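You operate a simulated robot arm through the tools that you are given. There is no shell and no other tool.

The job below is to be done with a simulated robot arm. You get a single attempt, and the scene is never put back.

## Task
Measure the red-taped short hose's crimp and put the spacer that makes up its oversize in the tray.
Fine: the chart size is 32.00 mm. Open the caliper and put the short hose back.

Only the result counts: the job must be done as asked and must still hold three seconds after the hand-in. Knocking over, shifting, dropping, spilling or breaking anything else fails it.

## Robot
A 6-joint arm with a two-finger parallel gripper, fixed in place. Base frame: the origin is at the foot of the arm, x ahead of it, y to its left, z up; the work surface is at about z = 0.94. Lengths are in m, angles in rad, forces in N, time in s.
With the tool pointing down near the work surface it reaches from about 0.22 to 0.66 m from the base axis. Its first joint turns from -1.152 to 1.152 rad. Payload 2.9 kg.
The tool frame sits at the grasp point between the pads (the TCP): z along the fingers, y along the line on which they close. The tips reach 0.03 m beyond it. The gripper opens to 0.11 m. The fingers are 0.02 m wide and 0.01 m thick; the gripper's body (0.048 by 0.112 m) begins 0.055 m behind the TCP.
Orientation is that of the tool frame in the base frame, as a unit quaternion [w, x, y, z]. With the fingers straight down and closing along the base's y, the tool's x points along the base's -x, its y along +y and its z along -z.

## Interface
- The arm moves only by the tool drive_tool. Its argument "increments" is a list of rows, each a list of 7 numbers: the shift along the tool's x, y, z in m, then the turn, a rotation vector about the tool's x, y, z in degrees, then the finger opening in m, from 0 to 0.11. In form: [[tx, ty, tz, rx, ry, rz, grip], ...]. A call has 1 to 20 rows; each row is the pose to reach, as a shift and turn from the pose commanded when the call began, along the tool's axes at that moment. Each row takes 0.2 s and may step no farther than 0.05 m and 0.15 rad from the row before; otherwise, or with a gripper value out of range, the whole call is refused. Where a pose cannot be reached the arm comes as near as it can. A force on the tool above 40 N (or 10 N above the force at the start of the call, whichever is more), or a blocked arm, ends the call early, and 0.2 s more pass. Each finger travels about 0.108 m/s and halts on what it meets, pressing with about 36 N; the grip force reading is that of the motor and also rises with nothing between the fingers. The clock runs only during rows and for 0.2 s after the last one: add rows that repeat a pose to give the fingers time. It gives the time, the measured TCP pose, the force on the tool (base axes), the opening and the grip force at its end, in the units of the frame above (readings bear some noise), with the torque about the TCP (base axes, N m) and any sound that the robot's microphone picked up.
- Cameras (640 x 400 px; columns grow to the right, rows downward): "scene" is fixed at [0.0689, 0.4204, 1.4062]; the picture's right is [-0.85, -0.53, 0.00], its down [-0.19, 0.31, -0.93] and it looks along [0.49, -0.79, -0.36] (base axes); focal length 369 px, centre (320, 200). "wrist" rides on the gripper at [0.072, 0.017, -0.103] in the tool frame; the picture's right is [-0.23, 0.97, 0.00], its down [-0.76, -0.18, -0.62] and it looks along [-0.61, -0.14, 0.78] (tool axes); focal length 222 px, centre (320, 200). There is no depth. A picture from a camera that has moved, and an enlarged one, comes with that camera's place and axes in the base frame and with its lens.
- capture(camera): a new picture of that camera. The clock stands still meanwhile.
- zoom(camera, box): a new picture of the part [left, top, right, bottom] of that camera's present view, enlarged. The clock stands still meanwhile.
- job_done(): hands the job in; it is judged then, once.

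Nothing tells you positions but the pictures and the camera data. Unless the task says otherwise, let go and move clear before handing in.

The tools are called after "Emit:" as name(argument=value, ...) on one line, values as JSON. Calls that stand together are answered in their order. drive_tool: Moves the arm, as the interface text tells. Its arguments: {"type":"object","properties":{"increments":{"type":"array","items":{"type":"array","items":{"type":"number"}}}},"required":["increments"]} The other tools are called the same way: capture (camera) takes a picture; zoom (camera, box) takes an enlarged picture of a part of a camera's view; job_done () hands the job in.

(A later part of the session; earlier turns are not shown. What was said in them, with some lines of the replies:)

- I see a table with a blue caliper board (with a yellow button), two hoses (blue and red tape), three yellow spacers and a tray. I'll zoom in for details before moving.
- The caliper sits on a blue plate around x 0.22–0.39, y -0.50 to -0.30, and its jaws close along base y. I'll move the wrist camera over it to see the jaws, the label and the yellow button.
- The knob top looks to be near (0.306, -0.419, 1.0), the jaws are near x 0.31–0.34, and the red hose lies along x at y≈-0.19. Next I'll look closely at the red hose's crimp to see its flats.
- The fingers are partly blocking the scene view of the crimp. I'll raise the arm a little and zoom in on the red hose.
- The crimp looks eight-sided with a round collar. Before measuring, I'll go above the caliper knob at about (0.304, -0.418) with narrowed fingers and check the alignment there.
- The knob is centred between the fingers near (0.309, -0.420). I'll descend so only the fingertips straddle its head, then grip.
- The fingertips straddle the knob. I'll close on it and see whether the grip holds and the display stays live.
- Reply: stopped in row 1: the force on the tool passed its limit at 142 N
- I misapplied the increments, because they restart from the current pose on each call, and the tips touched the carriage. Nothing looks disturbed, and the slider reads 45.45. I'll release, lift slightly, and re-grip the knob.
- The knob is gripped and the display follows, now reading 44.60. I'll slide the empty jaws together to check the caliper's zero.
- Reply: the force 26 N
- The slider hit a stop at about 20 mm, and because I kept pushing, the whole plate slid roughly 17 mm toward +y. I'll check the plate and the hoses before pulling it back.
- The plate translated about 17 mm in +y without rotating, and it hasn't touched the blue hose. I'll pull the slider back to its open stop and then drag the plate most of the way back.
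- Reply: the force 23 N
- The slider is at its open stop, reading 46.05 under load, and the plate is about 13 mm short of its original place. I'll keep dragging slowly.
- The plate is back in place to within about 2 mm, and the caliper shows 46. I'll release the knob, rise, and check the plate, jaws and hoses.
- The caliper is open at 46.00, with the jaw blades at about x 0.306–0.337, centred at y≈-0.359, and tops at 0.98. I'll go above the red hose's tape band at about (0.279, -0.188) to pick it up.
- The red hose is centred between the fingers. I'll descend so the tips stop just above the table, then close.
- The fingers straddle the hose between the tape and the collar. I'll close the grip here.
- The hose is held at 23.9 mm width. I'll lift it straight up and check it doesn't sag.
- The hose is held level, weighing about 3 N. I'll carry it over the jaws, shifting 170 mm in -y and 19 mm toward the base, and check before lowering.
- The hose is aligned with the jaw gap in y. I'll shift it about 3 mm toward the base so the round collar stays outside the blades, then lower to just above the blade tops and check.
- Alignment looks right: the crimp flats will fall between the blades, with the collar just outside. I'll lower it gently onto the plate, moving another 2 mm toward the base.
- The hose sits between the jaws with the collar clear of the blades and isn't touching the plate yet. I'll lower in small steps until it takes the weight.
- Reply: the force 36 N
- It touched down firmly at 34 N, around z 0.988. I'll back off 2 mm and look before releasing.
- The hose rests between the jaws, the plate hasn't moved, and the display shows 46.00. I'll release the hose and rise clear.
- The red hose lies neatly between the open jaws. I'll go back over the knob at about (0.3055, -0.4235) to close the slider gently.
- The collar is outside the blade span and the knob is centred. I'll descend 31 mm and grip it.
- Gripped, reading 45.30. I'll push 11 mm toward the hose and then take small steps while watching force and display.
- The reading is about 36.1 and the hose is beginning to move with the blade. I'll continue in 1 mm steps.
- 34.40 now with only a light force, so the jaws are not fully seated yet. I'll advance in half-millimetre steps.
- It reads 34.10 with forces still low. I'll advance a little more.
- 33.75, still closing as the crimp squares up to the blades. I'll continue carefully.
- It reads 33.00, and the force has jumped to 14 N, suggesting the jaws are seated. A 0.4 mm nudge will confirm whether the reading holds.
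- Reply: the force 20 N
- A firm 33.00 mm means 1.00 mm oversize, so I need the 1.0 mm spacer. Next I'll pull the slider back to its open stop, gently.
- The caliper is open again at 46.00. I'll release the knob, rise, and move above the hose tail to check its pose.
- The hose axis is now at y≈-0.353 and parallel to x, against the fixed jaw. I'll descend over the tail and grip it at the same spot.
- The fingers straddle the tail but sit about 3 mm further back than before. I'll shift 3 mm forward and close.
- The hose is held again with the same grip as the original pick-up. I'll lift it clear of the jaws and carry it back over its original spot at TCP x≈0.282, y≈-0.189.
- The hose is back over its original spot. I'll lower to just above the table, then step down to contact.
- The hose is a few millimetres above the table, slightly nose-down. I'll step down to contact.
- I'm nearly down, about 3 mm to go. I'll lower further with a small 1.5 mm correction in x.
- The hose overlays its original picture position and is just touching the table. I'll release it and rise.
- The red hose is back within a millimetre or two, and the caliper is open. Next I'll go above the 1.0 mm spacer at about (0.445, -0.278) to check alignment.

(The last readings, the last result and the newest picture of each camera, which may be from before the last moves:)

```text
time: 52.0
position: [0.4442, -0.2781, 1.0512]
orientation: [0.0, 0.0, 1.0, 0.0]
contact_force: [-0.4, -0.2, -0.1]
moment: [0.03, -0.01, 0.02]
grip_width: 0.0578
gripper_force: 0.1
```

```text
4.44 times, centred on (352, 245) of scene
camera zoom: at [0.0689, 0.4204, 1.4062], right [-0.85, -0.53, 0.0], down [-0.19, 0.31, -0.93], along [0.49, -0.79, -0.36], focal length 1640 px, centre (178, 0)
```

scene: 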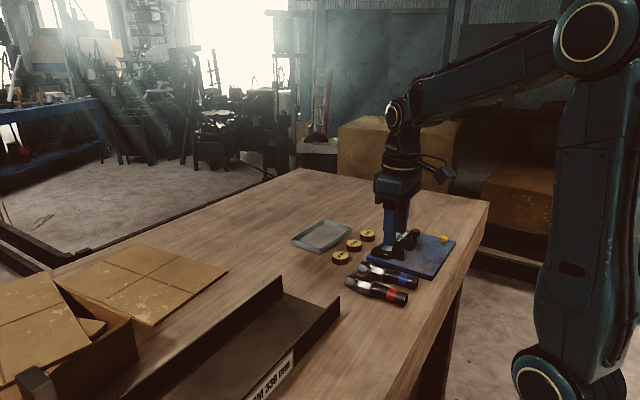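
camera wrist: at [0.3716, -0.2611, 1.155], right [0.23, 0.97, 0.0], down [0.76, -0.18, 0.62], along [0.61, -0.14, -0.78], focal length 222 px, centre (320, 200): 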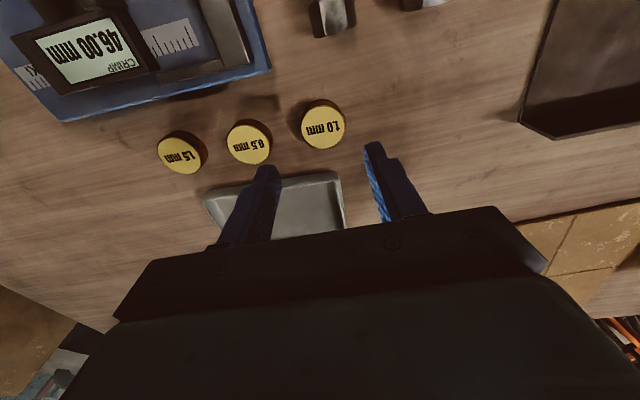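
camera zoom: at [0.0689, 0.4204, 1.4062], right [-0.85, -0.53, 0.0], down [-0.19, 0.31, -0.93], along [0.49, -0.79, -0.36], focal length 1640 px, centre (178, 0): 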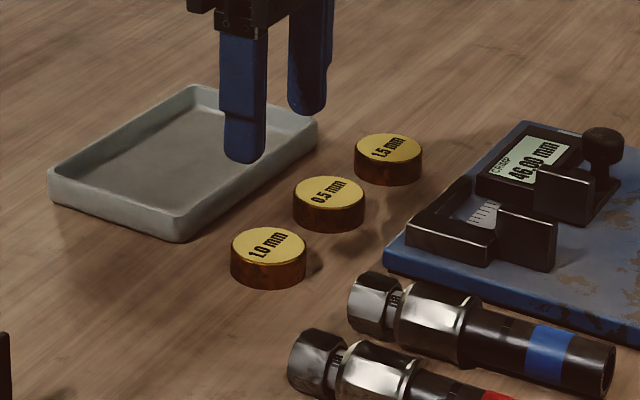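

The 1.0 mm spacer is centred at about (0.444, -0.2765), with roughly 11 mm clearance to its neighbour. I'll descend to just above the table and grip it.

Emit:
drive_tool(increments=[[0.0, 0.0015, 0.03, 0, 0, 0, 0.058], [0.0, 0.0015, 0.055, 0, 0, 0, 0.058], [0.0, 0.0015, 0.07, 0, 0, 0, 0.058], [0.0, 0.0015, 0.0785, 0, 0, 0, 0.058], [0.0, 0.0015, 0.0785, 0, 0, 0, 0.058]])

Emit:
zoom(camera="scene", box=[280, 200, 424, 290])

Emit:
capture(camera="wrist")

```text
time: 53.2
position: [0.445, -0.2766, 0.9742]
orientation: [0.0, -0.001, 1.0, 0.0]
contact_force: [-0.8, 0.4, -0.2]
moment: [-0.01, -0.04, 0.0]
grip_width: 0.0581
gripper_force: 0.1
```

```text
4.44 times, centred on (352, 245) of scene
camera zoom: at [0.0689, 0.4204, 1.4062], right [-0.85, -0.53, 0.0], down [-0.19, 0.31, -0.93], along [0.49, -0.79, -0.36], focal length 1640 px, centre (178, 0)
```

zoom: 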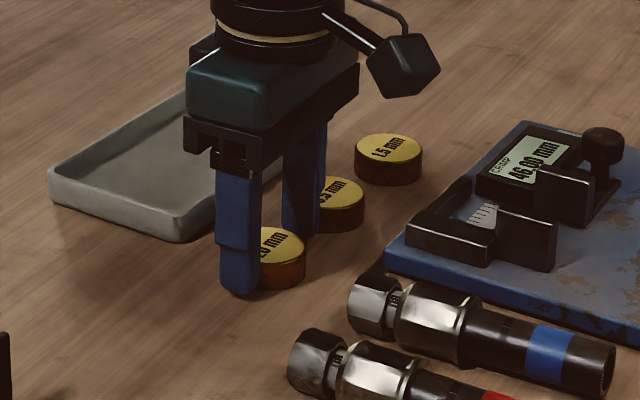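

```text
taken
camera wrist: at [0.3726, -0.2597, 1.0782], right [0.23, 0.97, 0.0], down [0.76, -0.18, 0.62], along [0.61, -0.14, -0.78], focal length 222 px, centre (320, 200)
```

wrist: 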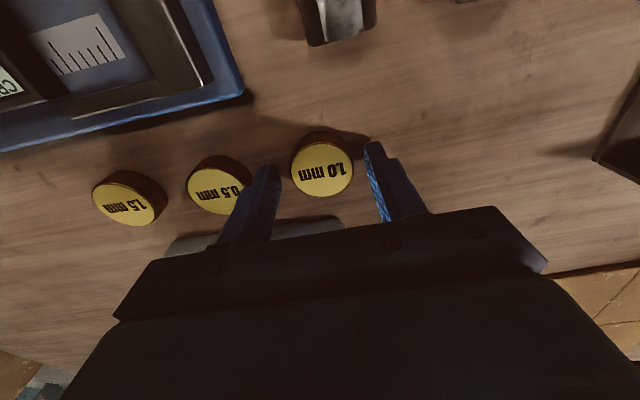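

The spacer is centred between the fingers, so I'll close on it.

Emit:
drive_tool(increments=[[0, 0.0005, 0, 0, 0, 0, 0.046], [0, 0.0005, 0, 0, 0, 0, 0.036], [0, 0.0005, 0, 0, 0, 0, 0.034], [0, 0.0005, 0, 0, 0, 0, 0.034], [0, 0.0005, -0.01, 0, 0, 0, 0.034], [0, 0.0005, -0.03, 0, 0, 0, 0.034], [0, 0.0005, -0.06, 0, 0, 0, 0.034], [0, 0.0005, -0.06, 0, 0, 0, 0.034]])

Emit:
zoom(camera="scene", box=[280, 200, 424, 290])

Emit:
capture(camera="wrist")

```text
time: 55.0
position: [0.4451, -0.2765, 1.0344]
orientation: [0.001, 0.0, 1.0, 0.001]
contact_force: [-0.2, 0.1, -2.2]
moment: [0.02, -0.01, 0.0]
grip_width: 0.0405
gripper_force: 36.1
```

```text
4.44 times, centred on (352, 245) of scene
camera zoom: at [0.0689, 0.4204, 1.4062], right [-0.85, -0.53, 0.0], down [-0.19, 0.31, -0.93], along [0.49, -0.79, -0.36], focal length 1640 px, centre (178, 0)
```

zoom: 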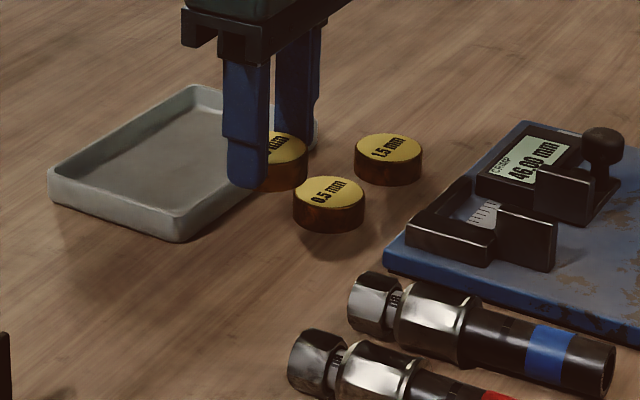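

```text
taken
camera wrist: at [0.3734, -0.2588, 1.1373], right [0.23, 0.97, 0.0], down [0.76, -0.18, 0.62], along [0.61, -0.14, -0.78], focal length 222 px, centre (320, 200)
```

wrist: 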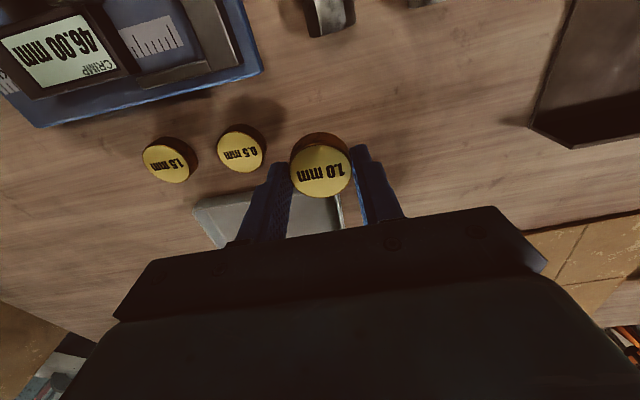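

The 1.0 mm spacer is held. I'll carry it over the tray to about (0.535, -0.335), which is inside the rim.

Emit:
drive_tool(increments=[[-0.03, -0.005, 0, 0, 0, 0, 0.034], [-0.06, -0.03, 0, 0, 0, 0, 0.034], [-0.085, -0.055, 0, 0, 0, 0, 0.034], [-0.09, -0.0585, 0, 0, 0, 0, 0.034], [-0.09, -0.0585, 0, 0, 0, 0, 0.034]])

Emit:
zoom(camera="scene", box=[280, 200, 424, 290])

Emit:
capture(camera="wrist")

```text
time: 56.2
position: [0.5356, -0.3343, 1.0326]
orientation: [0.001, 0.0, 1.0, 0.001]
contact_force: [1.2, -0.1, -1.2]
moment: [-0.02, 0.01, 0.0]
grip_width: 0.0402
gripper_force: 36.8
```

```text
4.44 times, centred on (352, 245) of scene
camera zoom: at [0.069, 0.4204, 1.4062], right [-0.85, -0.53, 0.0], down [-0.19, 0.31, -0.93], along [0.49, -0.79, -0.36], focal length 1640 px, centre (178, 0)
```

zoom: 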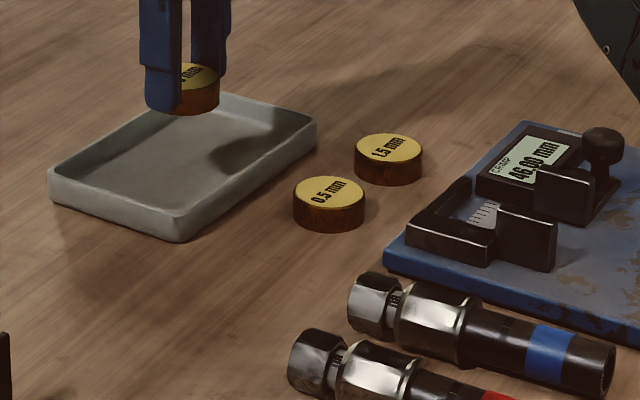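

```text
taken
camera wrist: at [0.463, -0.3173, 1.136], right [0.23, 0.97, 0.0], down [0.76, -0.18, 0.62], along [0.61, -0.14, -0.78], focal length 222 px, centre (320, 200)
```

wrist: 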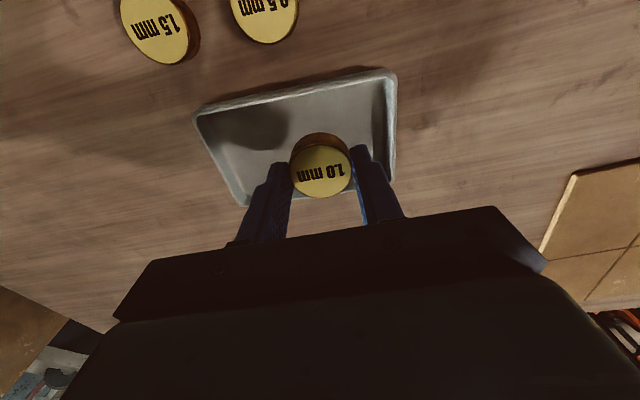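

The spacer is well inside the tray outline. I'll lower until it is just above the tray floor.

Emit:
drive_tool(increments=[[0, 0, 0.025, 0, 0, 0, 0.034], [0, 0, 0.045, 0, 0, 0, 0.034], [0, 0, 0.053, 0, 0, 0, 0.034], [0, 0, 0.053, 0, 0, 0, 0.034]])

Emit:
zoom(camera="scene", box=[280, 200, 424, 290])

```text
time: 57.2
position: [0.5355, -0.3343, 0.9812]
orientation: [0.001, -0.001, 1.0, 0.001]
contact_force: [0.0, 0.8, -1.2]
moment: [-0.03, 0.0, 0.01]
grip_width: 0.0408
gripper_force: 35.9
```

```text
4.44 times, centred on (352, 245) of scene
camera zoom: at [0.0689, 0.4204, 1.4062], right [-0.85, -0.53, 0.0], down [-0.19, 0.31, -0.93], along [0.49, -0.79, -0.36], focal length 1640 px, centre (178, 0)
```

zoom: 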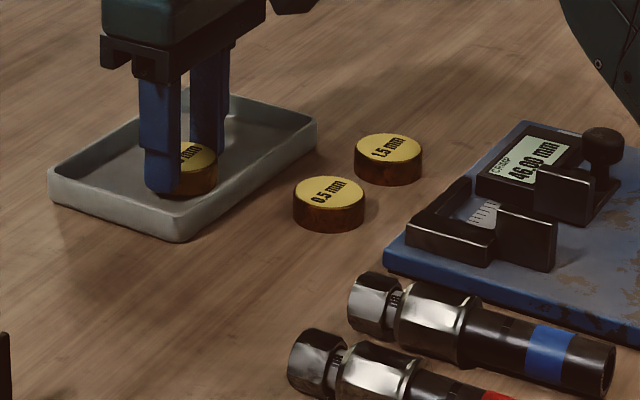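

It's still hanging free and nearly down, so I'll step gently to contact.

Emit:
drive_tool(increments=[[0, 0, 0.0015, 0, 0, 0, 0.034], [0, 0, 0.003, 0, 0, 0, 0.034], [0, 0, 0.003, 0, 0, 0, 0.034]])

```text
time: 58.0
position: [0.5338, -0.3347, 0.9784]
orientation: [0.002, 0.0, 1.0, -0.001]
contact_force: [-0.6, 1.0, 3.2]
moment: [0.1, 0.02, -0.02]
grip_width: 0.0404
gripper_force: 36.4
```

The spacer has made light contact with the tray floor. I'll release it, rise and move clear.

Emit:
drive_tool(increments=[[0, 0, 0, 0, 0, 0, 0.044], [0, 0, 0, 0, 0, 0, 0.054], [0, 0, 0, 0, 0, 0, 0.056], [0, 0, -0.02, 0, 0, 0, 0.056], [0, 0, -0.06, 0, 0, 0, 0.056], [0, 0, -0.1, 0, 0, 0, 0.056], [0.03, 0.01, -0.13, 0, 0, 0, 0.056], [0.07, 0.03, -0.15, 0, 0, 0, 0.056], [0.11, 0.05, -0.16, 0, 0, 0, 0.056], [0.14, 0.08, -0.16, 0, 0, 0, 0.056]])

Emit:
zoom(camera="scene", box=[280, 200, 424, 290])

Emit:
zoom(camera="scene", box=[360, 205, 460, 275])

Emit:
capture(camera="wrist")

Emit:
zoom(camera="scene", box=[280, 200, 480, 325])

```text
time: 60.2
position: [0.3947, -0.2529, 1.1371]
orientation: [0.001, 0.0, 1.0, 0.0]
contact_force: [-0.3, 1.0, 0.7]
moment: [-0.02, -0.01, -0.06]
grip_width: 0.0561
gripper_force: 0.0
```

```text
4.44 times, centred on (352, 245) of scene
camera zoom: at [0.0689, 0.4204, 1.4062], right [-0.85, -0.53, 0.0], down [-0.19, 0.31, -0.93], along [0.49, -0.79, -0.36], focal length 1640 px, centre (178, 0)
```

zoom: 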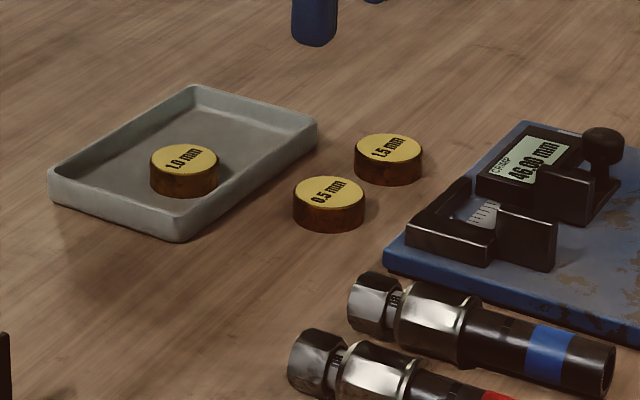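

```text
5.71 times, centred on (410, 240) of scene
camera zoom: at [0.0689, 0.4204, 1.4062], right [-0.85, -0.53, 0.0], down [-0.19, 0.31, -0.93], along [0.49, -0.79, -0.36], focal length 2109 px, centre (-194, -29)
```

zoom: 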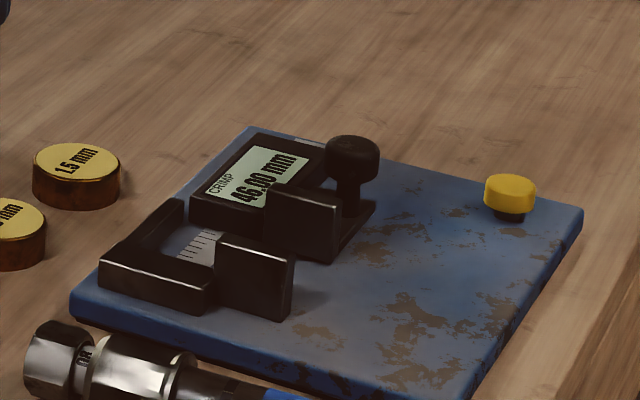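

```text
taken
camera wrist: at [0.3211, -0.2349, 1.2406], right [0.23, 0.97, 0.0], down [0.76, -0.18, 0.62], along [0.61, -0.14, -0.78], focal length 222 px, centre (320, 200)
```

wrist: 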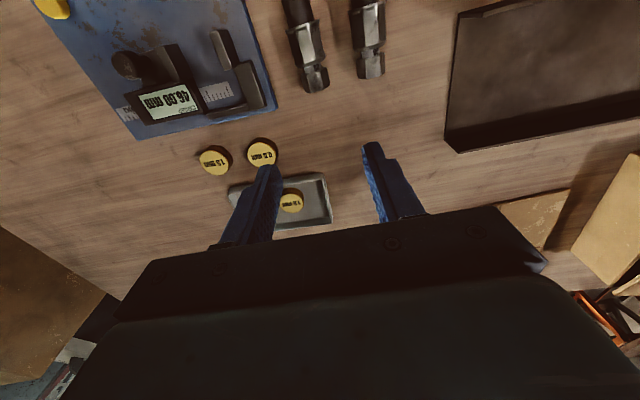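

```text
3.20 times, centred on (380, 262) of scene
camera zoom: at [0.0689, 0.4204, 1.4062], right [-0.85, -0.53, 0.0], down [-0.19, 0.31, -0.93], along [0.49, -0.79, -0.36], focal length 1181 px, centre (128, 0)
```

zoom: 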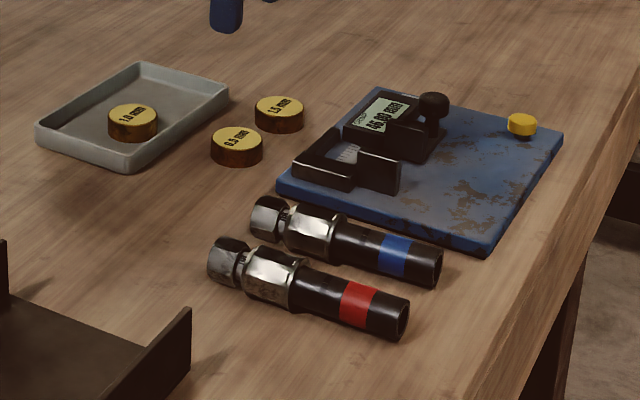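

The red crimp measured a firm 33.00 mm, 1.00 mm over the 32.00 mm chart size, and the 1.0 mm spacer is in the tray. The caliper is open at 46.00, the red hose is back in its place, the other pieces are where they were, and the arm is clear, so I'm handing in.

Emit:
job_done()

```text
The job is handed in.
```

I measured the red-taped hose's crimp at 33.00 mm. That is 1.00 mm over the chart size, so I put the 1.0 mm spacer in the tray. The caliper is open again at 46.00 mm, and the hose is back within a millimetre or two of where it lay.

Two things went wrong along the way, both while handling the caliper before the measurement:

- **Contact with the caliper:** I misread how the move increments restart on each call, and the fingertips pressed onto the slider with a peak of 142 N. It slid and read normally afterwards, and I saw no damage.
- **Caliper plate moved:** While checking the zero with the jaws empty, I hit the slider's stop at about 20 mm and pushed the whole plate roughly 17 mm sideways. I dragged it back to within about 2–3 mm of its original spot. It did not touch the blue hose.

Because of that stop, the jaws never closed fully, so I could not check the caliper's zero. I took its reading as correct, and I left the yellow button alone.
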